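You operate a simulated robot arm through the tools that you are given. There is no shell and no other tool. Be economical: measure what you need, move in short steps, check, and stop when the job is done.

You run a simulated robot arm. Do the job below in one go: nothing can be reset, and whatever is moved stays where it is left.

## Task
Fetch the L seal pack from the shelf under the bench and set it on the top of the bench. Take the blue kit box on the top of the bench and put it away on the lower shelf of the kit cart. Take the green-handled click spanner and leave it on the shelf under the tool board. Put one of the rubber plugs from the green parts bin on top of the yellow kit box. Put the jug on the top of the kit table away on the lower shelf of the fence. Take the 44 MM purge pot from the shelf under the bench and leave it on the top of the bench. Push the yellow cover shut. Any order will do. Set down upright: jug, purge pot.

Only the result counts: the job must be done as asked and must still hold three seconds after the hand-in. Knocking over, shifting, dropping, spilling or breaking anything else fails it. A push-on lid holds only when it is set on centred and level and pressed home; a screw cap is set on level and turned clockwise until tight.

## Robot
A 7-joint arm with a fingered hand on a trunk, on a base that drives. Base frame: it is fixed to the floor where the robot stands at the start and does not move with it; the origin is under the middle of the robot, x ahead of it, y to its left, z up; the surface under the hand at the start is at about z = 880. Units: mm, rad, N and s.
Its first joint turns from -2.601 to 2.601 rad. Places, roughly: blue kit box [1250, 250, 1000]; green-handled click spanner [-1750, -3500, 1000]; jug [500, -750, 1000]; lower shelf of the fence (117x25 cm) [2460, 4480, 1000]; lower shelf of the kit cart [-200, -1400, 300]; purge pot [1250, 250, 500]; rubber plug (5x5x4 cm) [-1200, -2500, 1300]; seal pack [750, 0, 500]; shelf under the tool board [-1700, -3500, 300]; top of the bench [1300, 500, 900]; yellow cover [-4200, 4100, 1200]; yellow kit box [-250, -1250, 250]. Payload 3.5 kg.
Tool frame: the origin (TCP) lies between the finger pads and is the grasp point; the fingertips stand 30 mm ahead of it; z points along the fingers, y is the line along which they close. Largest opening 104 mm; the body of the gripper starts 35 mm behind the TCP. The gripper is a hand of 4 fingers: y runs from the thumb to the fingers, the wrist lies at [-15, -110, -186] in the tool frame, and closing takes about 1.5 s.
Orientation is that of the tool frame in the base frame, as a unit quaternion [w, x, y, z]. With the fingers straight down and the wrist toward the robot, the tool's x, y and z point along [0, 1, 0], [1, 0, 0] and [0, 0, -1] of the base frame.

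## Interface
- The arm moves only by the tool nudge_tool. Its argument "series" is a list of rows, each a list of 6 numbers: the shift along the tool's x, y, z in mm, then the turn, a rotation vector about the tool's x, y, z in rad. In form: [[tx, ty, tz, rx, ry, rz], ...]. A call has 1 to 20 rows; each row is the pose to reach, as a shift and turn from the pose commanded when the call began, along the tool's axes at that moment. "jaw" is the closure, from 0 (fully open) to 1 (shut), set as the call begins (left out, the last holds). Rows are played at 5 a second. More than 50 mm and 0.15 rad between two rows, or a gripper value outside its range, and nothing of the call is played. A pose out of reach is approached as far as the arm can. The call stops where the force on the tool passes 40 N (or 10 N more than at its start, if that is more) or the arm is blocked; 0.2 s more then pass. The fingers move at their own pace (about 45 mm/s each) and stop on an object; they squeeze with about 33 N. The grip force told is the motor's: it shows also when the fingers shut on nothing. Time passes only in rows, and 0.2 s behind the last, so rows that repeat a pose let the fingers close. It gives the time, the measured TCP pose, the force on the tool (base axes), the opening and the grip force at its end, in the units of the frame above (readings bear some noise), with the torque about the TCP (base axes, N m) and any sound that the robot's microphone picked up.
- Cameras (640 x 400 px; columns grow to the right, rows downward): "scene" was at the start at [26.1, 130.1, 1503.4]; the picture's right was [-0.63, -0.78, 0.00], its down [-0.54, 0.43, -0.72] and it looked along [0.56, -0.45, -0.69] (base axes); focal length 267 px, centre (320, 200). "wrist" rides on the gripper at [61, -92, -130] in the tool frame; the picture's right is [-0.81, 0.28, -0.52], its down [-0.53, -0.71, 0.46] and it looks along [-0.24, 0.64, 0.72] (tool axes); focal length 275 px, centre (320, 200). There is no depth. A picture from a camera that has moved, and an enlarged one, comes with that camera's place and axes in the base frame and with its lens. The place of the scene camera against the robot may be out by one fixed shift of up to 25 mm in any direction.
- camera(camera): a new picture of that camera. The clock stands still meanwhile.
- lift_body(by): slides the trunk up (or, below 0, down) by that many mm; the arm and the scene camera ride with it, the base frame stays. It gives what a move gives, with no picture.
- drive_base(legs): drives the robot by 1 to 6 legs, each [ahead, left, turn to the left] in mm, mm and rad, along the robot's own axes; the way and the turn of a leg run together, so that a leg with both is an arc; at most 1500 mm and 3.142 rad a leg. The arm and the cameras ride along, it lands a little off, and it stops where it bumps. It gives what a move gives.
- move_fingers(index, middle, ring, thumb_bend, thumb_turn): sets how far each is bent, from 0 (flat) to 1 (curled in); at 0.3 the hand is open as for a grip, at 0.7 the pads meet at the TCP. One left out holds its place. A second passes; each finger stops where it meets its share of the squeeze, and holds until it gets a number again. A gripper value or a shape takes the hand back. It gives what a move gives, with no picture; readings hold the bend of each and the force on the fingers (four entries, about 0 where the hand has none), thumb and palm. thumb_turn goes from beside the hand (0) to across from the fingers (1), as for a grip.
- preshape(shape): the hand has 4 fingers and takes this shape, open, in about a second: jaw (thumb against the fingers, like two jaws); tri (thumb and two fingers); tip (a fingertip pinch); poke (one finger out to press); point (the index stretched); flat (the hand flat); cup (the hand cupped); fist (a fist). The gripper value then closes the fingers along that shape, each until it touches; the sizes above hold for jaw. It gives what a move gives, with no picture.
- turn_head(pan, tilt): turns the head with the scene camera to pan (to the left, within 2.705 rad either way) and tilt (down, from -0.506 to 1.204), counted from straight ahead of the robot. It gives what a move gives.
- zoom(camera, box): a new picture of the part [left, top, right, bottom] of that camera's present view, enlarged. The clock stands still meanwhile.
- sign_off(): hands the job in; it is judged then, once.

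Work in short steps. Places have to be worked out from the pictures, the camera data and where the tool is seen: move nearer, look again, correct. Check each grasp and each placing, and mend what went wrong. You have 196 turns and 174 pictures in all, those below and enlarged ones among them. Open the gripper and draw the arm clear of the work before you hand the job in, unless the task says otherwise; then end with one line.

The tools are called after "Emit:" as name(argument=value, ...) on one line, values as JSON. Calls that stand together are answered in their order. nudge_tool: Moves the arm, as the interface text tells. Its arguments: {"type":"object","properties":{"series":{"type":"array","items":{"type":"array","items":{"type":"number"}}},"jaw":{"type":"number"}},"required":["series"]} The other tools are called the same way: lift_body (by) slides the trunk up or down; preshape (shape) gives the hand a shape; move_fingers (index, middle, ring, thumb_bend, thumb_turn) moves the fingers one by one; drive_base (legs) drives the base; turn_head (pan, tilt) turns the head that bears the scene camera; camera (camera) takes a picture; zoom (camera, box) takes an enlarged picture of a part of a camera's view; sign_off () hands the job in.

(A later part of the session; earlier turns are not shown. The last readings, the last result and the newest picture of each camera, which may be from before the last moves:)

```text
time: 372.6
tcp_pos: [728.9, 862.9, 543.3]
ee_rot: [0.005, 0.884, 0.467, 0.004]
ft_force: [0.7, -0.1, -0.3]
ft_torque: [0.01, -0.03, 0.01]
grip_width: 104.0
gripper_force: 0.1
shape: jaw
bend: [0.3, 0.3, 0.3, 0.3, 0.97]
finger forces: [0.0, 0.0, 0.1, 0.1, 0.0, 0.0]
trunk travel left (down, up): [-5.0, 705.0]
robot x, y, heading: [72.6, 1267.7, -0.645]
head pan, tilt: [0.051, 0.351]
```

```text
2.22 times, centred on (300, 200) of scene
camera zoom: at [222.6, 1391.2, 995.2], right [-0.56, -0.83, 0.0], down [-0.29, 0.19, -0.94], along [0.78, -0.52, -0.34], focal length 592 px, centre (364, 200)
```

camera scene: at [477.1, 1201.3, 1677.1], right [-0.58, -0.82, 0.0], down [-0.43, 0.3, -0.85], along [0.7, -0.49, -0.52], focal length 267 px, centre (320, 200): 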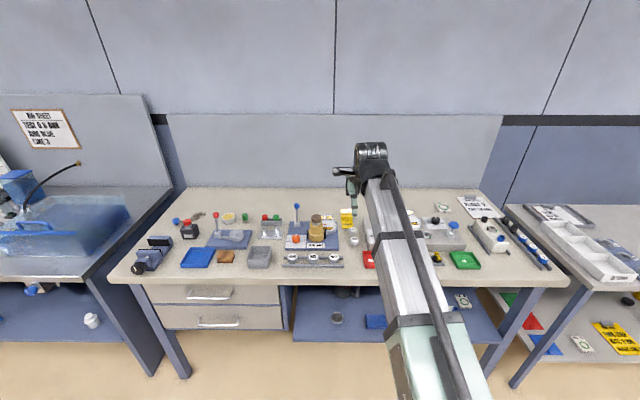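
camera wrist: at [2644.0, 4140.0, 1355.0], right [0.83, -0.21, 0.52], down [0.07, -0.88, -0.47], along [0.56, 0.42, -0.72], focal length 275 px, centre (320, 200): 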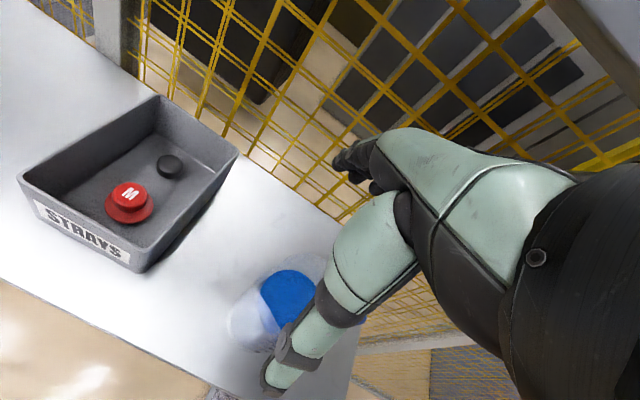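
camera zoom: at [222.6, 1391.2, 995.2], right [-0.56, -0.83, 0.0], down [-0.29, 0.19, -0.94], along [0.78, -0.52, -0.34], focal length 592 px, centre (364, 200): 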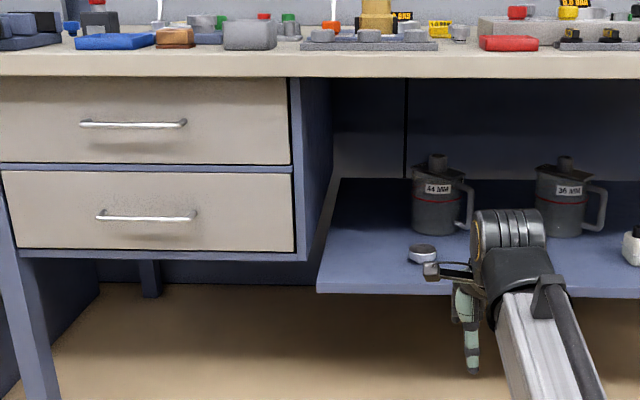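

The pot: body ~130 mm, handle on the right, neck ~49 mm wide at z ≈ 595–630, centre near (1225, 504). I will pinch the neck sideways with the hand pitched forward. I set the tip shape, yaw -90° and pitch.

Emit:
preshape(shape="tip")

Emit:
nudge_tool(series=[[0, 0, 0, 0, 0, -0.14], [0, 0, 0, 0, 0, -0.28], [0, 0, 0, 0, 0, -0.42], [0, 0, 0, 0, 0, -0.56], [0, 0, 0, 0, 0, -0.7], [0, 0, 0, 0, 0, -0.84], [0, 0, 0, 0, 0, -0.98], [0, 0, 0, 0, 0, -1.12], [0, 0, 0, 0, 0, -1.26], [0, 0, 0, 0, 0, -1.4], [0, 0, 0, 0, 0, -1.5], [0, 0, 0, 0, 0, -1.57]])

Emit:
nudge_tool(series=[[0, 0, -15, 0, -0.14, 0], [0, 0, -30, 0, -0.28, 0], [0, 0, -45, 0, -0.42, 0], [0, 0, -60, 0, -0.56, 0], [0, 0, -72, 0, -0.7, 0], [0, 0, -80, 0, -0.84, 0], [0, 0, -85, 0, -0.98, 0]])

Emit:
camera(camera="wrist")

Emit:
camera(camera="scene")

```text
time: 373.5
tcp_pos: [729.2, 863.9, 542.9]
ee_rot: [0.007, 0.884, 0.467, 0.004]
ft_force: [-0.1, -0.1, 0.0]
ft_torque: [-0.01, 0.0, 0.01]
grip_width: 103.8
gripper_force: 0.1
shape: tip
bend: [0.3, 0.98, 0.99, 0.3, 0.97]
finger forces: [0.1, 0.0, 0.1, 0.0, 0.0, 0.1]
trunk travel left (down, up): [-5.0, 705.0]
robot x, y, heading: [70.3, 1268.9, -0.642]
head pan, tilt: [0.051, 0.351]
```

```text
time: 376.1
tcp_pos: [727.8, 863.3, 543.5]
ee_rot: [0.007, 0.295, 0.955, 0.0]
ft_force: [-0.2, 0.1, -0.2]
ft_torque: [0.01, 0.0, -0.02]
grip_width: 104.0
gripper_force: 0.0
shape: tip
bend: [0.3, 0.98, 0.99, 0.3, 0.97]
finger forces: [0.0, 0.0, 0.1, 0.0, 0.0, 0.0]
trunk travel left (down, up): [-5.0, 705.0]
robot x, y, heading: [72.3, 1268.5, -0.643]
head pan, tilt: [0.051, 0.351]
```

```text
time: 377.7
tcp_pos: [727.2, 864.8, 628.7]
ee_rot: [0.456, 0.261, 0.839, -0.14]
ft_force: [-0.5, -0.4, -0.2]
ft_torque: [-0.01, 0.0, -0.01]
grip_width: 104.2
gripper_force: 0.0
shape: tip
bend: [0.3, 0.98, 0.99, 0.3, 0.97]
finger forces: [0.0, 0.1, 0.0, 0.1, 0.1, 0.0]
trunk travel left (down, up): [-5.0, 705.0]
robot x, y, heading: [71.6, 1265.3, -0.643]
head pan, tilt: [0.051, 0.351]
```

```text
37 pictures are left
camera wrist: at [557.8, 869.0, 647.7], right [0.16, 0.22, 0.96], down [0.15, -0.97, 0.2], along [0.98, 0.11, -0.19], focal length 275 px, centre (320, 200)
```

wrist: 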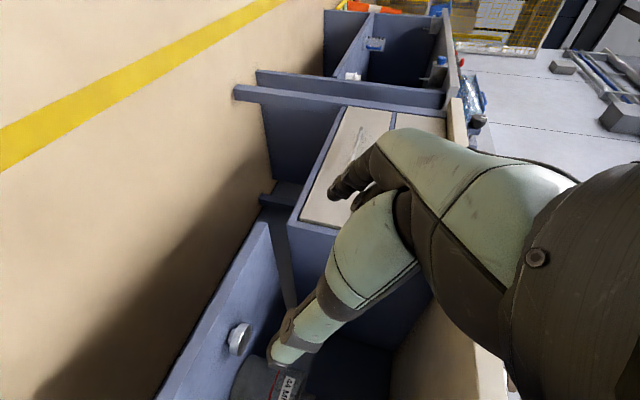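

```text
36 pictures are left
camera scene: at [222.7, 1391.2, 995.3], right [-0.56, -0.83, 0.0], down [-0.29, 0.19, -0.94], along [0.78, -0.52, -0.34], focal length 267 px, centre (320, 200)
```

scene: 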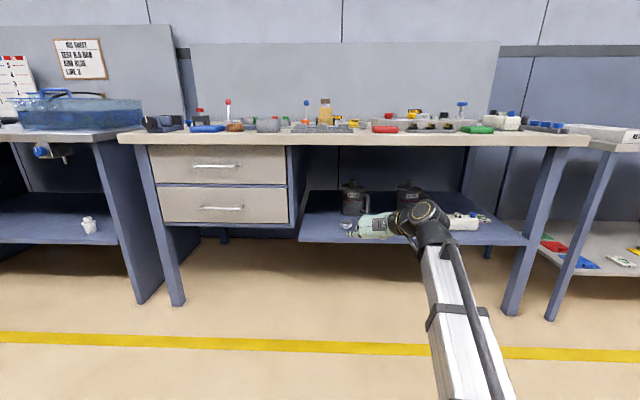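

The attitude works. I drive 450 ahead so the neck comes into the wrist view.

Emit:
drive_base(legs=[[450, 0, 0]])

Emit:
camera(camera="wrist")

Emit:
zoom(camera="scene", box=[260, 130, 480, 290])

```text
time: 380.4
tcp_pos: [1098.5, 597.8, 628.7]
ee_rot: [0.456, 0.257, 0.841, -0.138]
ft_force: [0.0, -0.1, -0.2]
ft_torque: [-0.01, -0.02, 0.02]
grip_width: 103.9
gripper_force: 0.1
shape: tip
bend: [0.3, 0.98, 0.99, 0.3, 0.97]
finger forces: [0.0, 0.0, 0.1, 0.1, 0.1, 0.0]
trunk travel left (down, up): [-5.0, 705.0]
robot x, y, heading: [437.0, 998.1, -0.638]
head pan, tilt: [0.051, 0.351]
```

```text
35 pictures are left
camera wrist: at [928.5, 600.4, 647.9], right [0.16, 0.22, 0.96], down [0.16, -0.97, 0.2], along [0.97, 0.12, -0.19], focal length 275 px, centre (320, 200)
```

wrist: 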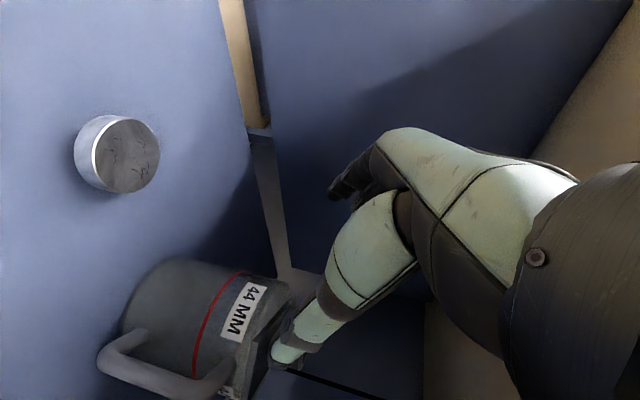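

```text
2.50 times, centred on (370, 210) of scene
camera zoom: at [589.1, 1120.0, 995.3], right [-0.55, -0.83, 0.0], down [-0.29, 0.19, -0.94], along [0.78, -0.52, -0.34], focal length 666 px, centre (195, 175)
```

zoom: 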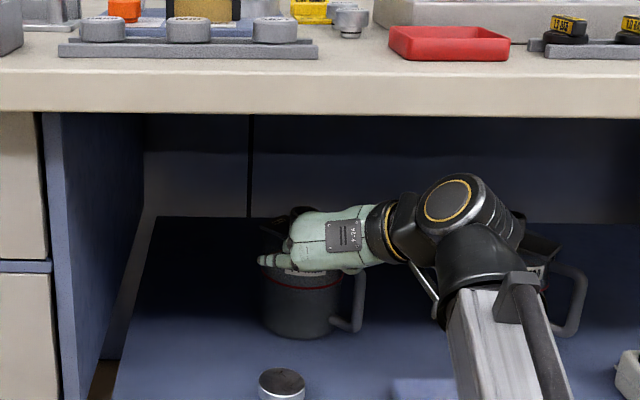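

The pot's neck is near (1215, 482), rim z ≈ 580. I drive 80 ahead and 32 right, then look again.

Emit:
drive_base(legs=[[80, -32, 0]])

Emit:
camera(camera="wrist")

```text
time: 381.5
tcp_pos: [1142.5, 525.4, 628.8]
ee_rot: [0.455, 0.257, 0.841, -0.139]
ft_force: [-0.3, -0.5, -0.3]
ft_torque: [-0.03, -0.02, -0.01]
grip_width: 103.9
gripper_force: 0.1
shape: tip
bend: [0.3, 0.98, 0.99, 0.3, 0.97]
finger forces: [0.1, 0.0, 0.0, 0.0, 0.0, 0.0]
trunk travel left (down, up): [-5.0, 705.0]
robot x, y, heading: [485.5, 924.0, -0.63]
head pan, tilt: [0.051, 0.351]
```

```text
33 pictures are left
camera wrist: at [973.7, 528.9, 647.9], right [0.16, 0.22, 0.96], down [0.16, -0.97, 0.2], along [0.97, 0.12, -0.19], focal length 275 px, centre (320, 200)
```

wrist: 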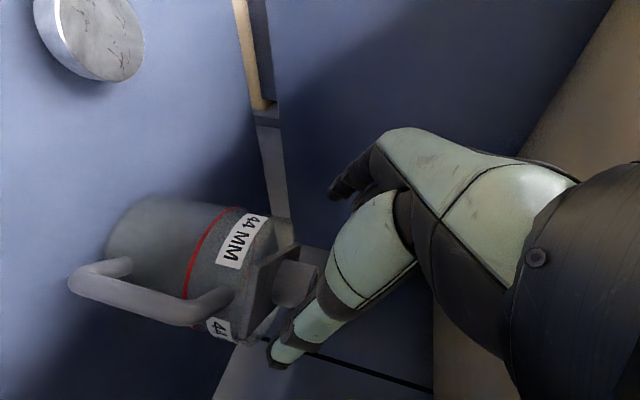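

The neck (≈39 mm across, z 580–614) is in view at about (1213, 482). I advance 73 and lower 22 so it sits between index and thumb.

Emit:
nudge_tool(series=[[-15, 2, 38, 0, 0, 0], [-21, 4, 60, 0, 0, 0], [-21, 4, 73, 0, 0, 0]])

Emit:
camera(camera="wrist")

```text
time: 382.3
tcp_pos: [1206.1, 488.4, 607.9]
ee_rot: [0.456, 0.257, 0.841, -0.138]
ft_force: [0.2, -0.2, -0.6]
ft_torque: [-0.01, -0.02, -0.01]
grip_width: 103.9
gripper_force: 0.0
shape: tip
bend: [0.3, 0.98, 0.99, 0.3, 0.97]
finger forces: [0.0, 0.0, 0.0, 0.1, 0.0, 0.0]
trunk travel left (down, up): [-5.0, 705.0]
robot x, y, heading: [489.9, 927.0, -0.634]
head pan, tilt: [0.051, 0.351]
```

```text
32 pictures are left
camera wrist: at [1036.3, 491.8, 627.0], right [0.16, 0.22, 0.96], down [0.16, -0.97, 0.2], along [0.97, 0.12, -0.19], focal length 275 px, centre (320, 200)
```

wrist: 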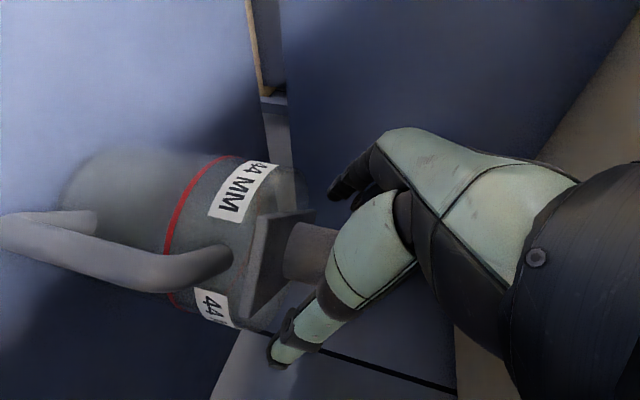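

The neck is between the two fingertips. I close index and thumb evenly.

Emit:
move_fingers(index=0.85, middle=1, ring=1, thumb_bend=0.85, thumb_turn=1)

Emit:
camera(camera="wrist")

```text
time: 383.3
tcp_pos: [1206.8, 488.0, 607.3]
ee_rot: [0.456, 0.258, 0.84, -0.139]
ft_force: [-1.6, 0.6, 0.2]
ft_torque: [-0.04, 0.0, -0.05]
grip_width: 0.0
gripper_force: 0.1
shape: fingers
bend: [0.76, 1.0, 1.0, 0.76, 1.0]
finger forces: [0.0, 0.0, 0.0, 0.0, 0.1, 0.0]
trunk travel left (down, up): [-5.0, 705.0]
robot x, y, heading: [486.3, 926.3, -0.631]
head pan, tilt: [0.051, 0.351]
```

```text
31 pictures are left
camera wrist: at [1036.1, 491.9, 627.2], right [0.16, 0.22, 0.96], down [0.16, -0.97, 0.2], along [0.97, 0.12, -0.19], focal length 275 px, centre (320, 200)
```

wrist: 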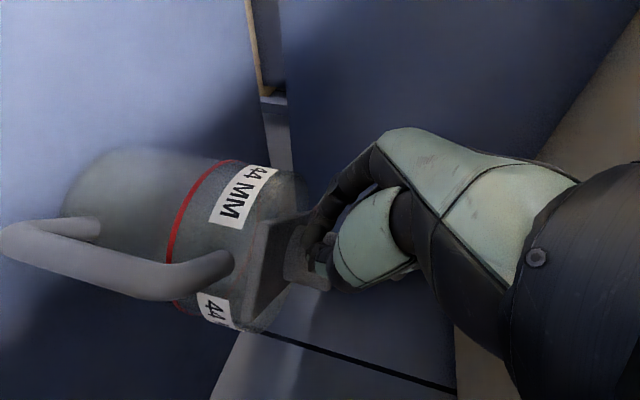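

They closed in front of the neck: re-triangulated, it is further at about (1258, 472, 585). I reopen, advance 42, shift 16 left and 12 down.

Emit:
move_fingers(index=0.3, thumb_bend=0.3)

Emit:
nudge_tool(series=[[-4, 8, 14, 0, 0, 0], [-8, 16, 28, 0, 0, 0], [-13, 16, 42, 0, 0, 0]])

Emit:
camera(camera="wrist")

```text
time: 384.3
tcp_pos: [1205.5, 488.1, 607.8]
ee_rot: [0.456, 0.257, 0.841, -0.139]
ft_force: [-0.2, 0.4, -0.7]
ft_torque: [-0.03, 0.0, 0.0]
grip_width: 102.8
gripper_force: 0.2
shape: fingers
bend: [0.3, 1.0, 1.0, 0.3, 0.98]
finger forces: [0.1, 0.1, 0.0, 0.0, 0.1, 0.0]
trunk travel left (down, up): [-5.0, 705.0]
robot x, y, heading: [484.3, 920.8, -0.633]
head pan, tilt: [0.051, 0.351]
```

```text
time: 385.1
tcp_pos: [1250.6, 476.8, 596.6]
ee_rot: [0.458, 0.258, 0.839, -0.138]
ft_force: [-0.7, 3.7, 8.7]
ft_torque: [0.06, 0.01, 0.01]
grip_width: 102.9
gripper_force: 4.5
shape: fingers
bend: [0.3, 1.0, 1.0, 0.3, 0.98]
finger forces: [0.0, 8.6, 0.0, 0.0, 0.0, 0.0]
trunk travel left (down, up): [-5.0, 705.0]
robot x, y, heading: [486.1, 924.3, -0.635]
head pan, tilt: [0.051, 0.351]
```

```text
30 pictures are left
camera wrist: at [1080.9, 481.4, 615.6], right [0.16, 0.22, 0.96], down [0.16, -0.97, 0.2], along [0.97, 0.12, -0.19], focal length 275 px, centre (320, 200)
```

wrist: 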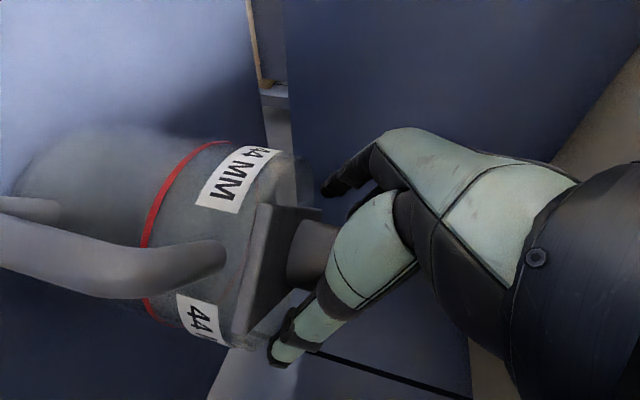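

A curled finger just touches the pot, so the hand is at depth. I close index and thumb now.

Emit:
move_fingers(index=0.85, thumb_bend=0.85)

Emit:
camera(camera="wrist")

```text
time: 386.1
tcp_pos: [1249.4, 476.2, 594.9]
ee_rot: [0.457, 0.258, 0.84, -0.138]
ft_force: [-2.4, -1.0, 3.2]
ft_torque: [0.01, -0.12, -0.04]
grip_width: 50.1
gripper_force: 24.5
shape: fingers
bend: [0.43, 1.0, 1.0, 0.63, 1.0]
finger forces: [13.0, 11.6, 0.0, 0.1, 24.3, 0.0]
trunk travel left (down, up): [-5.0, 705.0]
robot x, y, heading: [485.5, 925.7, -0.63]
head pan, tilt: [0.051, 0.351]
```

```text
29 pictures are left
camera wrist: at [1080.7, 480.8, 614.5], right [0.16, 0.22, 0.96], down [0.16, -0.97, 0.2], along [0.97, 0.12, -0.19], focal length 275 px, centre (320, 200)
```

wrist: 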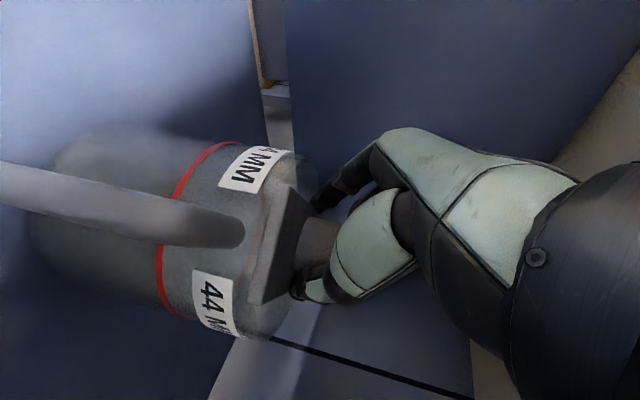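

Neck gripped: index+middle 25 N against thumb 24 N at 50 mm. I lift 20 mm and check.

Emit:
nudge_tool(series=[[-4, 0, -3, 0, 0, 0], [-8, 0, -5, 0, 0, 0], [-13, 0, -8, 0, 0, 0], [-17, 0, -11, 0, 0, 0]])

Emit:
camera(camera="wrist")

```text
time: 387.1
tcp_pos: [1251.1, 477.8, 615.0]
ee_rot: [0.456, 0.257, 0.841, -0.138]
ft_force: [-0.1, 0.1, -3.8]
ft_torque: [-0.01, 0.05, -0.02]
grip_width: 49.4
gripper_force: 23.1
shape: fingers
bend: [0.41, 1.0, 1.0, 0.65, 1.0]
finger forces: [14.9, 8.8, 0.1, 0.1, 22.4, 0.0]
trunk travel left (down, up): [-5.0, 705.0]
robot x, y, heading: [485.5, 924.9, -0.635]
head pan, tilt: [0.051, 0.351]
```

```text
28 pictures are left
camera wrist: at [1081.7, 480.6, 634.0], right [0.16, 0.22, 0.96], down [0.16, -0.97, 0.2], along [0.97, 0.12, -0.19], focal length 275 px, centre (320, 200)
```

wrist: 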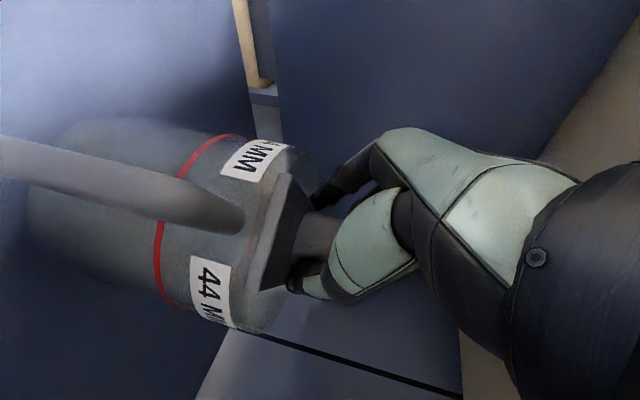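

Held, about 0.4 kg. I raise 33 more and shift 25 right to pass the dish and cloth, then back the base out.

Emit:
nudge_tool(series=[[-10, 0, -6, 0, 0, 0], [-20, -5, -12, 0, 0, 0], [-28, -15, -18, 0, 0, 0], [-28, -25, -18, 0, 0, 0]])

Emit:
drive_base(legs=[[-560, 0, 0]])

Emit:
camera(camera="scene")

```text
time: 388.1
tcp_pos: [1236.1, 459.0, 646.1]
ee_rot: [0.456, 0.256, 0.841, -0.139]
ft_force: [-0.4, -0.2, -3.7]
ft_torque: [0.0, 0.05, 0.01]
grip_width: 49.2
gripper_force: 23.1
shape: fingers
bend: [0.41, 1.0, 1.0, 0.65, 1.0]
finger forces: [14.7, 8.4, 0.0, 0.0, 22.5, 0.0]
trunk travel left (down, up): [-5.0, 705.0]
robot x, y, heading: [481.6, 922.9, -0.625]
head pan, tilt: [0.051, 0.351]
```

```text
time: 391.4
tcp_pos: [771.4, 801.0, 647.2]
ee_rot: [0.456, 0.256, 0.841, -0.138]
ft_force: [0.0, 0.4, -2.9]
ft_torque: [-0.01, 0.0, 0.01]
grip_width: 49.3
gripper_force: 23.0
shape: fingers
bend: [0.41, 1.0, 1.0, 0.65, 1.0]
finger forces: [14.7, 8.4, 0.0, 0.1, 22.4, 0.0]
trunk travel left (down, up): [-5.0, 705.0]
robot x, y, heading: [20.9, 1266.1, -0.634]
head pan, tilt: [0.051, 0.351]
```

```text
27 pictures are left
camera scene: at [167.6, 1390.4, 995.3], right [-0.55, -0.84, 0.0], down [-0.29, 0.19, -0.94], along [0.79, -0.51, -0.34], focal length 267 px, centre (320, 200)
```

scene: 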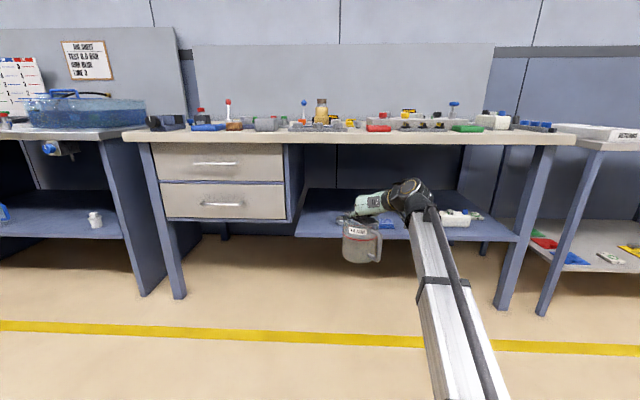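

The pot hangs upright and is clear. I raise the trunk and drive over the bench to the former kit-box spot (about (1246, 153)).

Emit:
lift_body(by=400)

Emit:
lift_body(by=200)

Emit:
drive_base(legs=[[0, -234, -0.01], [720, 0, 0]])

Emit:
turn_head(pan=0.1, tilt=0.65)

Emit:
camera(camera="scene")

```text
time: 395.2
tcp_pos: [771.9, 800.9, 1047.0]
ee_rot: [0.456, 0.256, 0.841, -0.138]
ft_force: [-0.1, -0.3, -3.4]
ft_torque: [-0.04, 0.0, 0.03]
grip_width: 49.2
gripper_force: 22.0
shape: fingers
bend: [0.41, 1.0, 1.0, 0.65, 1.0]
finger forces: [14.8, 8.2, 0.0, 0.1, 22.4, 0.0]
trunk travel left (down, up): [-405.0, 305.0]
robot x, y, heading: [16.9, 1264.3, -0.627]
head pan, tilt: [0.051, 0.351]
```

```text
time: 397.4
tcp_pos: [772.4, 801.7, 1247.8]
ee_rot: [0.456, 0.255, 0.841, -0.138]
ft_force: [-0.3, -0.1, -3.0]
ft_torque: [0.01, 0.03, -0.02]
grip_width: 48.9
gripper_force: 22.4
shape: fingers
bend: [0.41, 1.0, 1.0, 0.65, 1.0]
finger forces: [14.9, 8.2, 0.1, 0.1, 22.4, 0.0]
trunk travel left (down, up): [-605.0, 105.0]
robot x, y, heading: [19.7, 1261.9, -0.63]
head pan, tilt: [0.051, 0.351]
```

```text
time: 402.7
tcp_pos: [1212.2, 183.2, 1248.2]
ee_rot: [0.456, 0.254, 0.842, -0.137]
ft_force: [1.3, 0.7, -2.7]
ft_torque: [0.0, -0.02, 0.02]
grip_width: 49.0
gripper_force: 23.2
shape: fingers
bend: [0.41, 1.0, 1.0, 0.65, 1.0]
finger forces: [14.8, 8.3, 0.0, 0.0, 22.7, 0.1]
trunk travel left (down, up): [-605.0, 105.0]
robot x, y, heading: [454.4, 643.4, -0.627]
head pan, tilt: [0.051, 0.351]
```

```text
time: 403.5
tcp_pos: [1211.7, 183.4, 1246.8]
ee_rot: [0.457, 0.254, 0.842, -0.136]
ft_force: [-0.4, 0.0, -3.1]
ft_torque: [0.01, 0.02, -0.01]
grip_width: 49.3
gripper_force: 22.5
shape: fingers
bend: [0.41, 1.0, 1.0, 0.65, 1.0]
finger forces: [14.9, 8.4, 0.0, 0.0, 22.6, 0.0]
trunk travel left (down, up): [-605.0, 105.0]
robot x, y, heading: [452.1, 639.4, -0.626]
head pan, tilt: [0.099, 0.649]
```

```text
26 pictures are left
camera scene: at [601.2, 776.4, 1568.3], right [-0.5, -0.86, 0.0], down [-0.52, 0.3, -0.8], along [0.69, -0.4, -0.6], focal length 267 px, centre (320, 200)
```

scene: 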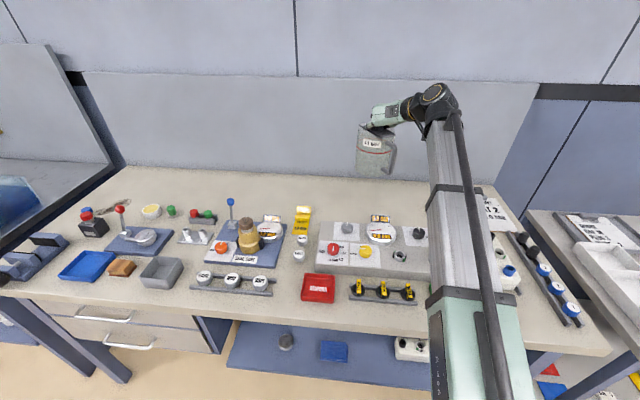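

The pot is over the former kit-box spot. I go 30 further and lower to about 18 mm above the bench.

Emit:
nudge_tool(series=[[-16, 0, 25, 0, 0, 0], [24, 0, 51, 0, 0, 0], [64, 0, 78, 0, 0, 0], [104, 0, 104, 0, 0, 0], [134, 0, 124, 0, 0, 0]])

Emit:
zoom(camera="scene", box=[280, 110, 460, 270])

```text
time: 404.7
tcp_pos: [1237.5, 165.9, 1064.6]
ee_rot: [0.456, 0.254, 0.842, -0.136]
ft_force: [0.0, 0.2, -2.4]
ft_torque: [0.05, 0.01, -0.02]
grip_width: 49.1
gripper_force: 22.4
shape: fingers
bend: [0.41, 1.0, 1.0, 0.65, 1.0]
finger forces: [14.9, 8.2, 0.0, 0.0, 22.3, 0.1]
trunk travel left (down, up): [-605.0, 105.0]
robot x, y, heading: [456.2, 646.8, -0.623]
head pan, tilt: [0.099, 0.649]
```

```text
2.50 times, centred on (370, 190) of scene
camera zoom: at [601.3, 776.3, 1568.3], right [-0.5, -0.87, 0.0], down [-0.52, 0.3, -0.8], along [0.69, -0.4, -0.6], focal length 666 px, centre (195, 225)
```

zoom: 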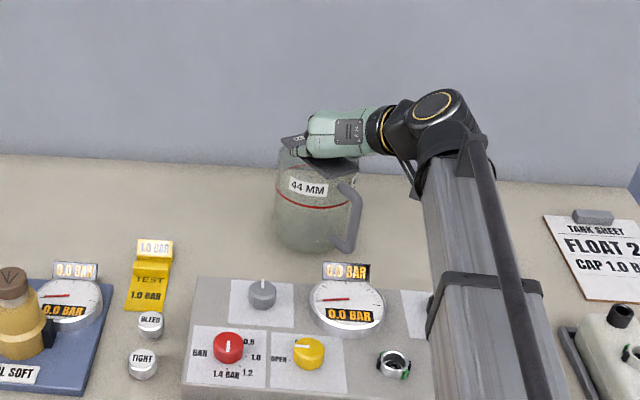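

I move 25 further back from the gauge display and lower to contact in small steps.

Emit:
nudge_tool(series=[[-14, 0, 21, 0, 0, 0], [-6, 0, 26, 0, 0, 0], [0, 0, 31, 0, 0, 0], [4, 0, 33, 0, 0, 0], [8, 0, 35, 0, 0, 0], [12, 0, 38, 0, 0, 0], [15, 0, 40, 0, 0, 0]])

```text
time: 406.3
tcp_pos: [1256.9, 152.1, 1037.6]
ee_rot: [0.458, 0.255, 0.84, -0.137]
ft_force: [-5.4, -3.2, 28.3]
ft_torque: [-0.11, -0.49, -0.17]
grip_width: 43.5
gripper_force: 27.7
shape: fingers
bend: [0.43, 1.0, 1.0, 0.68, 1.0]
finger forces: [13.0, 0.2, 13.5, 0.0, 28.9, 0.0]
trunk travel left (down, up): [-605.0, 105.0]
robot x, y, heading: [456.7, 645.3, -0.622]
head pan, tilt: [0.099, 0.649]
```

The pot is on the bench. I ease off 4 mm, look, then open.

Emit:
nudge_tool(series=[[-3, 0, -2, 0, 0, 0], [-3, 0, -2, 0, 0, 0]])

Emit:
zoom(camera="scene", box=[280, 110, 460, 270])

```text
time: 406.9
tcp_pos: [1257.9, 154.7, 1037.2]
ee_rot: [0.457, 0.253, 0.841, -0.138]
ft_force: [-3.2, -5.1, 14.3]
ft_torque: [-0.17, -0.26, -0.11]
grip_width: 43.2
gripper_force: 22.6
shape: fingers
bend: [0.43, 1.0, 1.0, 0.68, 1.0]
finger forces: [13.7, 0.2, 4.7, 0.1, 26.7, 0.1]
trunk travel left (down, up): [-605.0, 105.0]
robot x, y, heading: [457.4, 644.0, -0.626]
head pan, tilt: [0.099, 0.649]
```

```text
2.50 times, centred on (370, 190) of scene
camera zoom: at [598.9, 777.0, 1568.3], right [-0.5, -0.87, 0.0], down [-0.52, 0.3, -0.8], along [0.69, -0.4, -0.6], focal length 666 px, centre (195, 225)
```

zoom: 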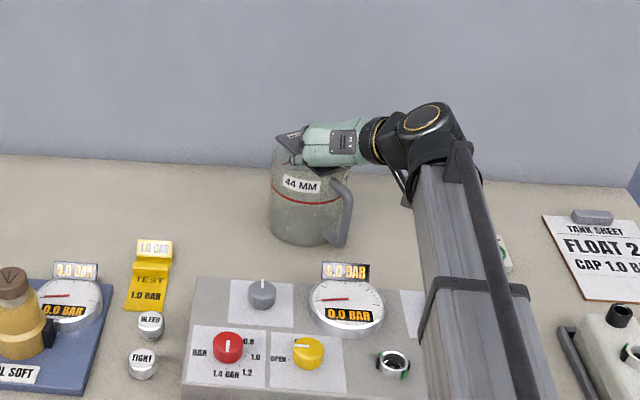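

The pot stands on the bench, nearly upright; it will settle on release. I open and draw back and up along the finger axis.

Emit:
move_fingers(index=0.25, thumb_bend=0.25)

Emit:
nudge_tool(series=[[-12, 0, -15, 0, 0, 0], [-25, 0, -45, 0, 0, 0], [-45, 0, -85, 0, 0, 0], [-75, 0, -125, 0, 0, 0]])

Emit:
zoom(camera="scene", box=[260, 90, 480, 270])

```text
time: 407.9
tcp_pos: [1258.1, 153.5, 1036.3]
ee_rot: [0.458, 0.254, 0.841, -0.136]
ft_force: [1.8, 2.6, 8.5]
ft_torque: [-0.05, -0.09, 0.04]
grip_width: 80.9
gripper_force: 13.2
shape: fingers
bend: [0.3, 1.0, 1.0, 0.41, 1.0]
finger forces: [9.9, 0.0, 0.3, 0.0, 16.9, 0.1]
trunk travel left (down, up): [-605.0, 105.0]
robot x, y, heading: [452.2, 646.2, -0.624]
head pan, tilt: [0.099, 0.649]
```

```text
time: 408.9
tcp_pos: [1203.7, 188.0, 1170.8]
ee_rot: [0.457, 0.254, 0.842, -0.136]
ft_force: [0.7, 0.6, -0.7]
ft_torque: [-0.02, 0.02, -0.01]
grip_width: 114.3
gripper_force: 0.1
shape: fingers
bend: [0.25, 1.0, 1.0, 0.25, 0.97]
finger forces: [0.1, 0.0, 0.0, 0.0, 0.0, 0.1]
trunk travel left (down, up): [-605.0, 105.0]
robot x, y, heading: [455.6, 646.4, -0.621]
head pan, tilt: [0.099, 0.649]
```

```text
2.22 times, centred on (370, 180) of scene
camera zoom: at [600.5, 776.8, 1568.2], right [-0.5, -0.87, 0.0], down [-0.52, 0.3, -0.8], along [0.69, -0.4, -0.6], focal length 592 px, centre (209, 244)
```

zoom: 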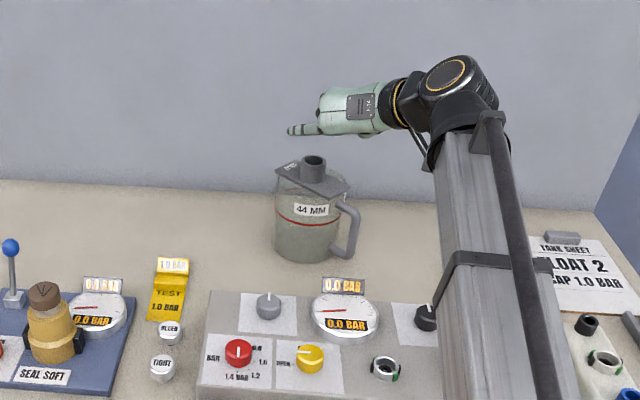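

The pot stands upright. Last is the yellow cover. I back off, restore the hand's attitude and drive left along the lane to get past the SUV's rear.

Emit:
drive_base(legs=[[-480, 0, -0.02]])

Emit:
nudge_tool(series=[[0, 0, -20, 0, 0.14, 0], [0, 0, -40, 0, 0.28, 0], [0, 0, -60, 0, 0.42, 0], [0, 0, -80, 0, 0.56, 0], [0, 0, -100, 0, 0.7, 0], [0, 0, -120, 0, 0.84, 0], [0, 0, -140, 0, 0.98, 0]])

Emit:
nudge_tool(series=[[0, 0, 0, 0, 0, 0.14], [0, 0, 0, 0, 0, 0.28], [0, 0, 0, 0, 0, 0.42], [0, 0, 0, 0, 0, 0.56], [0, 0, 0, 0, 0, 0.7], [0, 0, 0, 0, 0, 0.84], [0, 0, 0, 0, 0, 0.98], [0, 0, 0, 0, 0, 1.12], [0, 0, 0, 0, 0, 1.26], [0, 0, 0, 0, 0, 1.4], [0, 0, 0, 0, 0, 1.5], [0, 0, 0, 0, 0, 1.57]])

Emit:
drive_base(legs=[[0, 1150, -0.02], [0, 1000, -0.02]])

Emit:
turn_head(pan=2.6, tilt=0.3)

Emit:
camera(camera="scene")

```text
time: 411.8
tcp_pos: [792.7, 457.4, 1171.1]
ee_rot: [0.454, 0.268, 0.837, -0.144]
ft_force: [0.0, 1.1, 0.6]
ft_torque: [0.03, 0.03, -0.01]
grip_width: 114.1
gripper_force: 0.1
shape: fingers
bend: [0.25, 1.0, 1.0, 0.25, 0.97]
finger forces: [0.1, 0.1, 0.0, 0.0, 0.1, 0.0]
trunk travel left (down, up): [-605.0, 105.0]
robot x, y, heading: [59.4, 935.8, -0.659]
head pan, tilt: [0.099, 0.649]
```

```text
time: 413.4
tcp_pos: [708.0, 517.3, 1237.2]
ee_rot: [0.057, 0.304, 0.951, -0.018]
ft_force: [33.3, -35.8, 46.8]
ft_torque: [3.13, 10.41, 5.59]
grip_width: 114.1
gripper_force: 0.0
shape: fingers
bend: [0.25, 1.0, 1.0, 0.25, 0.97]
finger forces: [0.0, 0.0, 0.1, 0.0, 0.0, 0.1]
trunk travel left (down, up): [-605.0, 105.0]
robot x, y, heading: [57.9, 940.5, -0.658]
head pan, tilt: [0.099, 0.649]
stopped in row 7: the force on the tool passed its limit at 178 N (the readings are from after the stop); the commanded pose is now the measured one
```

```text
time: 413.6
tcp_pos: [707.7, 516.5, 1238.6]
ee_rot: [0.059, 0.306, 0.95, -0.019]
ft_force: [34.0, -19.3, 17.9]
ft_torque: [2.07, 6.55, 3.54]
grip_width: 113.9
gripper_force: 0.0
shape: fingers
bend: [0.25, 1.0, 1.0, 0.25, 0.97]
finger forces: [0.1, 0.0, 0.0, 0.0, 0.0, 0.0]
trunk travel left (down, up): [-605.0, 105.0]
robot x, y, heading: [59.5, 938.1, -0.663]
head pan, tilt: [0.099, 0.649]
stopped in row 1: the force on the tool passed its limit at 151 N (the readings are from after the stop); the commanded pose is now the measured one
```

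```text
time: 424.4
tcp_pos: [2025.1, 2229.7, 1237.7]
ee_rot: [0.058, 0.316, 0.947, -0.019]
ft_force: [31.2, -29.3, 17.9]
ft_torque: [3.25, 6.38, 4.61]
grip_width: 114.3
gripper_force: 0.0
shape: fingers
bend: [0.25, 1.0, 1.0, 0.25, 0.97]
finger forces: [0.0, 0.0, 0.0, 0.0, 0.0, 0.0]
trunk travel left (down, up): [-605.0, 105.0]
robot x, y, heading: [1391.1, 2664.3, -0.68]
head pan, tilt: [0.099, 0.649]
```

```text
time: 426.6
tcp_pos: [2025.0, 2229.2, 1236.4]
ee_rot: [0.058, 0.315, 0.947, -0.019]
ft_force: [30.9, -31.2, 17.4]
ft_torque: [3.37, 6.23, 4.75]
grip_width: 114.4
gripper_force: 0.0
shape: fingers
bend: [0.25, 1.0, 1.0, 0.25, 0.97]
finger forces: [0.0, 0.0, 0.0, 0.1, 0.0, 0.0]
trunk travel left (down, up): [-605.0, 105.0]
robot x, y, heading: [1384.6, 2666.4, -0.676]
head pan, tilt: [2.601, 0.3]
```

```text
22 pictures are left
camera scene: at [1434.2, 2923.8, 1600.0], right [0.94, 0.34, 0.0], down [0.1, -0.28, -0.96], along [-0.33, 0.9, -0.3], focal length 267 px, centre (320, 200)
```

scene: 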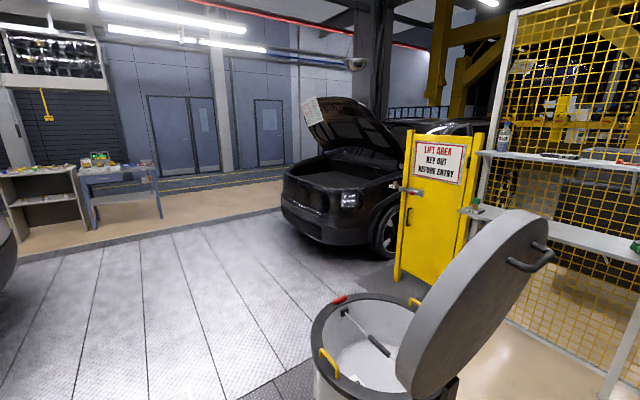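

Backing along -n is clear of the bin and SUV. The arm shows a strain (self-contact), so I relieve the wrist by pitching back a little first.

Emit:
nudge_tool(series=[[0, 0, 15, 0, -0.14, 0], [0, 0, 30, 0, -0.28, 0], [0, 0, 40, 0, -0.42, 0]])

Emit:
drive_base(legs=[[-1450, 0, 0.02], [-1450, 0, 0]])

Emit:
turn_head(pan=-2.65, tilt=0.2)

Emit:
camera(camera="scene")

```text
time: 426.9
tcp_pos: [2025.5, 2229.2, 1236.0]
ee_rot: [0.063, 0.315, 0.947, -0.02]
ft_force: [3.7, -4.0, -0.5]
ft_torque: [0.45, 0.45, 0.56]
grip_width: 114.3
gripper_force: 0.0
shape: fingers
bend: [0.25, 1.0, 1.0, 0.25, 0.97]
finger forces: [0.0, 0.0, 0.1, 0.0, 0.0, 0.0]
trunk travel left (down, up): [-605.0, 105.0]
robot x, y, heading: [1383.9, 2666.1, -0.676]
head pan, tilt: [2.601, 0.3]
stopped in row 1: the force on the tool passed its limit at 93 N (the readings are from after the stop); the commanded pose is now the measured one
```

```text
time: 441.0
tcp_pos: [-253.0, 4071.4, 1237.6]
ee_rot: [0.063, 0.302, 0.951, -0.019]
ft_force: [5.1, -3.8, 2.6]
ft_torque: [0.45, 0.97, 0.69]
grip_width: 114.2
gripper_force: 0.0
shape: fingers
bend: [0.25, 1.0, 1.0, 0.25, 0.97]
finger forces: [0.0, 0.1, 0.0, 0.0, 0.0, 0.0]
trunk travel left (down, up): [-605.0, 105.0]
robot x, y, heading: [-901.5, 4486.7, -0.651]
head pan, tilt: [2.601, 0.3]
```

```text
time: 445.1
tcp_pos: [-252.1, 4071.2, 1238.1]
ee_rot: [0.063, 0.302, 0.951, -0.019]
ft_force: [5.1, -4.0, 2.5]
ft_torque: [0.42, 0.95, 0.63]
grip_width: 114.4
gripper_force: 0.1
shape: fingers
bend: [0.25, 1.0, 1.0, 0.25, 0.97]
finger forces: [0.0, 0.1, 0.0, 0.0, 0.0, 0.0]
trunk travel left (down, up): [-605.0, 105.0]
robot x, y, heading: [-898.1, 4485.9, -0.647]
head pan, tilt: [-2.649, 0.201]
```

```text
21 pictures are left
camera scene: at [-919.5, 4676.3, 1609.3], right [0.16, 0.99, 0.0], down [0.2, -0.03, -0.98], along [-0.97, 0.15, -0.2], focal length 267 px, centre (320, 200)
```

scene: 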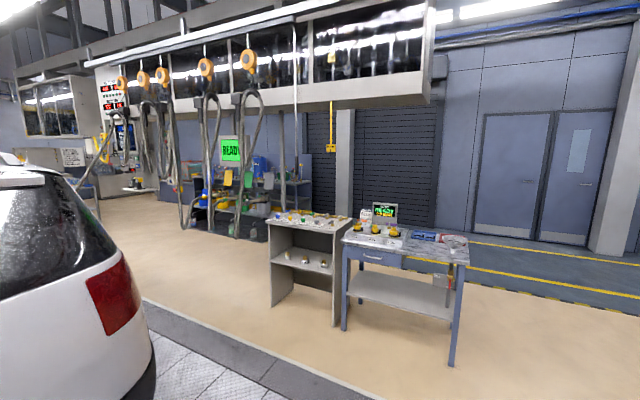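

I zoom where the yellow cover should appear (around column 228, row 180).

Emit:
zoom(camera="scene", box=[170, 110, 310, 240])

```text
3.08 times, centred on (240, 175) of scene
camera zoom: at [-919.5, 4676.3, 1609.3], right [0.16, 0.99, 0.0], down [0.2, -0.03, -0.98], along [-0.97, 0.15, -0.2], focal length 820 px, centre (566, 277)
```

zoom: 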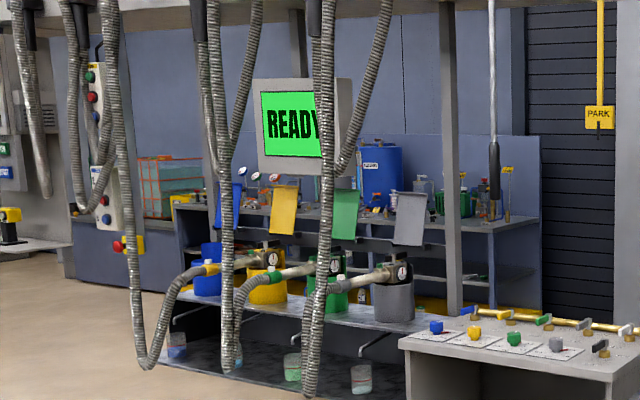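

The yellow flap is one of four hinged covers at a filling station. First I free the arm: lower it 90 mm and then undo the yaw.

Emit:
nudge_tool(series=[[0, 0, 20, 0, 0, 0], [0, 0, 40, 0, 0, 0], [0, 0, 65, 0, 0, 0], [0, 0, 90, 0, 0, 0]])

Emit:
nudge_tool(series=[[0, 0, 0, 0, 0, 0.14], [0, 0, 0, 0, 0, 0.28], [0, 0, 0, 0, 0, 0.42], [0, 0, 0, 0, 0, 0.56], [0, 0, 0, 0, 0, 0.7], [0, 0, 0, 0, 0, 0.84], [0, 0, 0, 0, 0, 0.98], [0, 0, 0, 0, 0, 1.12], [0, 0, 0, 0, 0, 1.26], [0, 0, 0, 0, 0, 1.4], [0, 0, 0, 0, 0, 1.5], [0, 0, 0, 0, 0, 1.57]])

```text
time: 446.1
tcp_pos: [-242.7, 4061.1, 1148.1]
ee_rot: [0.063, 0.301, 0.951, -0.019]
ft_force: [0.7, -1.0, 0.0]
ft_torque: [-0.04, 0.01, 0.03]
grip_width: 114.0
gripper_force: 0.1
shape: fingers
bend: [0.25, 1.0, 1.0, 0.25, 0.97]
finger forces: [0.0, 0.1, 0.1, 0.0, 0.0, 0.1]
trunk travel left (down, up): [-605.0, 105.0]
robot x, y, heading: [-902.3, 4486.7, -0.655]
head pan, tilt: [-2.649, 0.201]
```

```text
time: 448.7
tcp_pos: [-242.4, 4064.0, 1147.8]
ee_rot: [0.058, 0.886, 0.458, 0.031]
ft_force: [0.2, 0.6, -0.4]
ft_torque: [0.0, -0.03, -0.02]
grip_width: 114.2
gripper_force: 0.1
shape: fingers
bend: [0.25, 1.0, 1.0, 0.25, 0.97]
finger forces: [0.0, 0.0, 0.0, 0.0, 0.0, 0.0]
trunk travel left (down, up): [-605.0, 105.0]
robot x, y, heading: [-900.7, 4487.5, -0.651]
head pan, tilt: [-2.649, 0.201]
```

The arm is free again. I draw it in, turn round to face the wall and approach partway, then look.

Emit:
nudge_tool(series=[[0, -45, 0, 0.06, 0, 0], [0, -90, 0, 0.13, 0, 0], [0, -135, 0, 0.13, 0, 0]])

Emit:
drive_base(legs=[[0, 0, 3.13], [1300, 0, 0], [0, 1200, 0]])

Emit:
turn_head(pan=0.5, tilt=0.35)

Emit:
camera(camera="scene")

```text
time: 449.5
tcp_pos: [-350.6, 4140.4, 1128.3]
ee_rot: [0.0, 0.888, 0.46, 0.001]
ft_force: [0.2, 0.9, -0.2]
ft_torque: [0.01, 0.02, 0.02]
grip_width: 114.3
gripper_force: 0.1
shape: fingers
bend: [0.25, 1.0, 1.0, 0.25, 0.97]
finger forces: [0.1, 0.0, 0.0, 0.0, 0.0, 0.0]
trunk travel left (down, up): [-605.0, 105.0]
robot x, y, heading: [-901.2, 4489.9, -0.652]
head pan, tilt: [-2.649, 0.201]
```

```text
time: 469.0
tcp_pos: [-3212.4, 4758.8, 1128.1]
ee_rot: [0.0, -0.444, 0.896, 0.001]
ft_force: [-1.6, -0.6, -0.1]
ft_torque: [0.02, 0.04, 0.01]
grip_width: 114.4
gripper_force: 0.1
shape: fingers
bend: [0.25, 1.0, 1.0, 0.25, 0.97]
finger forces: [0.0, 0.0, 0.1, 0.1, 0.1, 0.1]
trunk travel left (down, up): [-605.0, 105.0]
robot x, y, heading: [-2672.2, 4390.0, 2.455]
head pan, tilt: [-2.649, 0.201]
```

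```text
time: 471.7
tcp_pos: [-3211.8, 4758.8, 1127.5]
ee_rot: [-0.002, -0.444, 0.896, 0.0]
ft_force: [-0.1, -0.1, 0.5]
ft_torque: [-0.01, 0.02, 0.0]
grip_width: 114.3
gripper_force: 0.0
shape: fingers
bend: [0.25, 1.0, 1.0, 0.25, 0.97]
finger forces: [0.0, 0.0, 0.0, 0.0, 0.0, 0.1]
trunk travel left (down, up): [-605.0, 105.0]
robot x, y, heading: [-2670.8, 4393.6, 2.459]
head pan, tilt: [0.499, 0.351]
```

```text
19 pictures are left
camera scene: at [-2830.7, 4260.8, 1595.3], right [0.19, 0.98, 0.0], down [0.34, -0.06, -0.94], along [-0.92, 0.18, -0.34], focal length 267 px, centre (320, 200)
```

scene: 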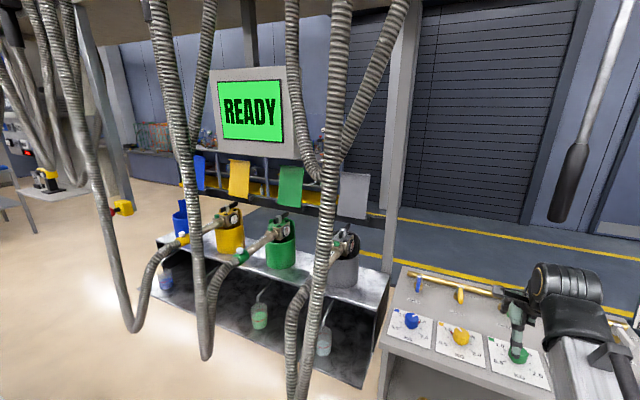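

I zoom on the four covers.

Emit:
zoom(camera="scene", box=[165, 130, 385, 290])

```text
2.50 times, centred on (275, 210) of scene
camera zoom: at [-2830.7, 4260.8, 1595.3], right [0.19, 0.98, 0.0], down [0.34, -0.06, -0.94], along [-0.92, 0.18, -0.34], focal length 666 px, centre (432, 175)
```

zoom: 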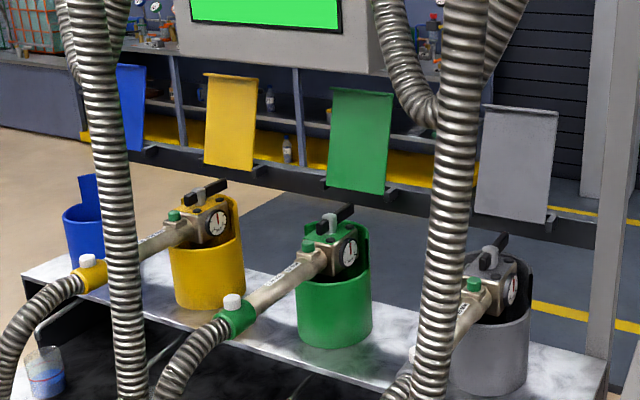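

The hoses hang in a plane about 550 mm before the covers, with loop bottoms near z 730; a gap lies around s≈840. I lower everything to pass beneath the hoses, back off slightly, and slide left.

Emit:
drive_base(legs=[[-60, 0, 0.03]])

Emit:
lift_body(by=-400)

Emit:
lift_body(by=-200)

Emit:
nudge_tool(series=[[0, 0, 40, 0, 0, 0], [0, 0, 80, 0, 0, 0], [0, 0, 110, 0, 0, 0]])

Emit:
drive_base(legs=[[0, 500, 0]])

Emit:
turn_head(pan=0.3, tilt=0.0)

Emit:
camera(camera="scene")

```text
time: 472.7
tcp_pos: [-3176.6, 4704.0, 1128.3]
ee_rot: [-0.002, -0.458, 0.889, 0.001]
ft_force: [0.4, 0.0, 0.2]
ft_torque: [0.01, 0.01, 0.02]
grip_width: 114.1
gripper_force: 0.0
shape: fingers
bend: [0.25, 1.0, 1.0, 0.25, 0.97]
finger forces: [0.0, 0.0, 0.1, 0.0, 0.0, 0.0]
trunk travel left (down, up): [-605.0, 105.0]
robot x, y, heading: [-2626.5, 4354.4, 2.488]
head pan, tilt: [0.499, 0.351]
```

```text
time: 476.5
tcp_pos: [-3177.5, 4704.2, 728.0]
ee_rot: [-0.001, -0.459, 0.889, 0.0]
ft_force: [0.0, 0.2, 0.2]
ft_torque: [0.0, -0.03, -0.03]
grip_width: 114.3
gripper_force: 0.0
shape: fingers
bend: [0.25, 1.0, 1.0, 0.25, 0.97]
finger forces: [0.1, 0.0, 0.0, 0.1, 0.0, 0.0]
trunk travel left (down, up): [-205.0, 505.0]
robot x, y, heading: [-2625.6, 4353.4, 2.489]
head pan, tilt: [0.499, 0.351]
```

```text
time: 478.7
tcp_pos: [-3177.1, 4704.2, 527.8]
ee_rot: [-0.001, -0.458, 0.889, 0.001]
ft_force: [0.5, 0.3, 0.7]
ft_torque: [0.05, -0.01, 0.02]
grip_width: 114.2
gripper_force: 0.1
shape: fingers
bend: [0.25, 1.0, 1.0, 0.25, 0.97]
finger forces: [0.0, 0.0, 0.0, 0.0, 0.0, 0.0]
trunk travel left (down, up): [-5.0, 705.0]
robot x, y, heading: [-2626.5, 4353.9, 2.486]
head pan, tilt: [0.499, 0.351]
```

```text
time: 479.5
tcp_pos: [-3175.9, 4704.4, 417.3]
ee_rot: [-0.001, -0.458, 0.889, 0.001]
ft_force: [-0.4, 0.2, -0.7]
ft_torque: [-0.03, 0.0, -0.02]
grip_width: 114.3
gripper_force: 0.0
shape: fingers
bend: [0.25, 1.0, 1.0, 0.25, 0.97]
finger forces: [0.0, 0.0, 0.1, 0.0, 0.0, 0.0]
trunk travel left (down, up): [-5.0, 705.0]
robot x, y, heading: [-2629.3, 4356.5, 2.49]
head pan, tilt: [0.499, 0.351]
```

```text
time: 482.4
tcp_pos: [-3480.7, 4306.4, 417.7]
ee_rot: [-0.001, -0.459, 0.889, 0.001]
ft_force: [0.6, 0.7, -0.6]
ft_torque: [-0.01, -0.02, 0.01]
grip_width: 114.2
gripper_force: 0.1
shape: fingers
bend: [0.25, 1.0, 1.0, 0.25, 0.97]
finger forces: [0.0, 0.1, 0.0, 0.0, 0.0, 0.0]
trunk travel left (down, up): [-5.0, 705.0]
robot x, y, heading: [-2933.9, 3959.5, 2.489]
head pan, tilt: [0.499, 0.351]
```

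```text
time: 483.3
tcp_pos: [-3480.4, 4305.8, 417.5]
ee_rot: [-0.002, -0.458, 0.889, 0.001]
ft_force: [0.1, -0.3, 0.2]
ft_torque: [-0.02, 0.02, -0.02]
grip_width: 114.1
gripper_force: 0.0
shape: fingers
bend: [0.25, 1.0, 1.0, 0.25, 0.97]
finger forces: [0.1, 0.0, 0.0, 0.0, 0.0, 0.0]
trunk travel left (down, up): [-5.0, 705.0]
robot x, y, heading: [-2932.4, 3959.7, 2.488]
head pan, tilt: [0.3, 0.0]
```

```text
17 pictures are left
camera scene: at [-3077.0, 3838.5, 1027.7], right [0.35, 0.94, 0.0], down [0.0, 0.0, -1.0], along [-0.94, 0.35, 0.0], focal length 267 px, centre (320, 200)
```

scene: 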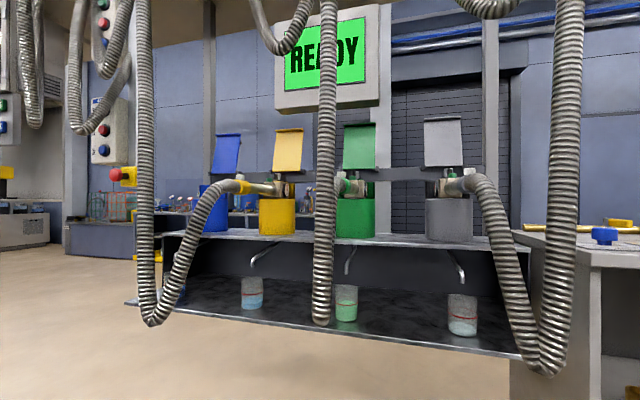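

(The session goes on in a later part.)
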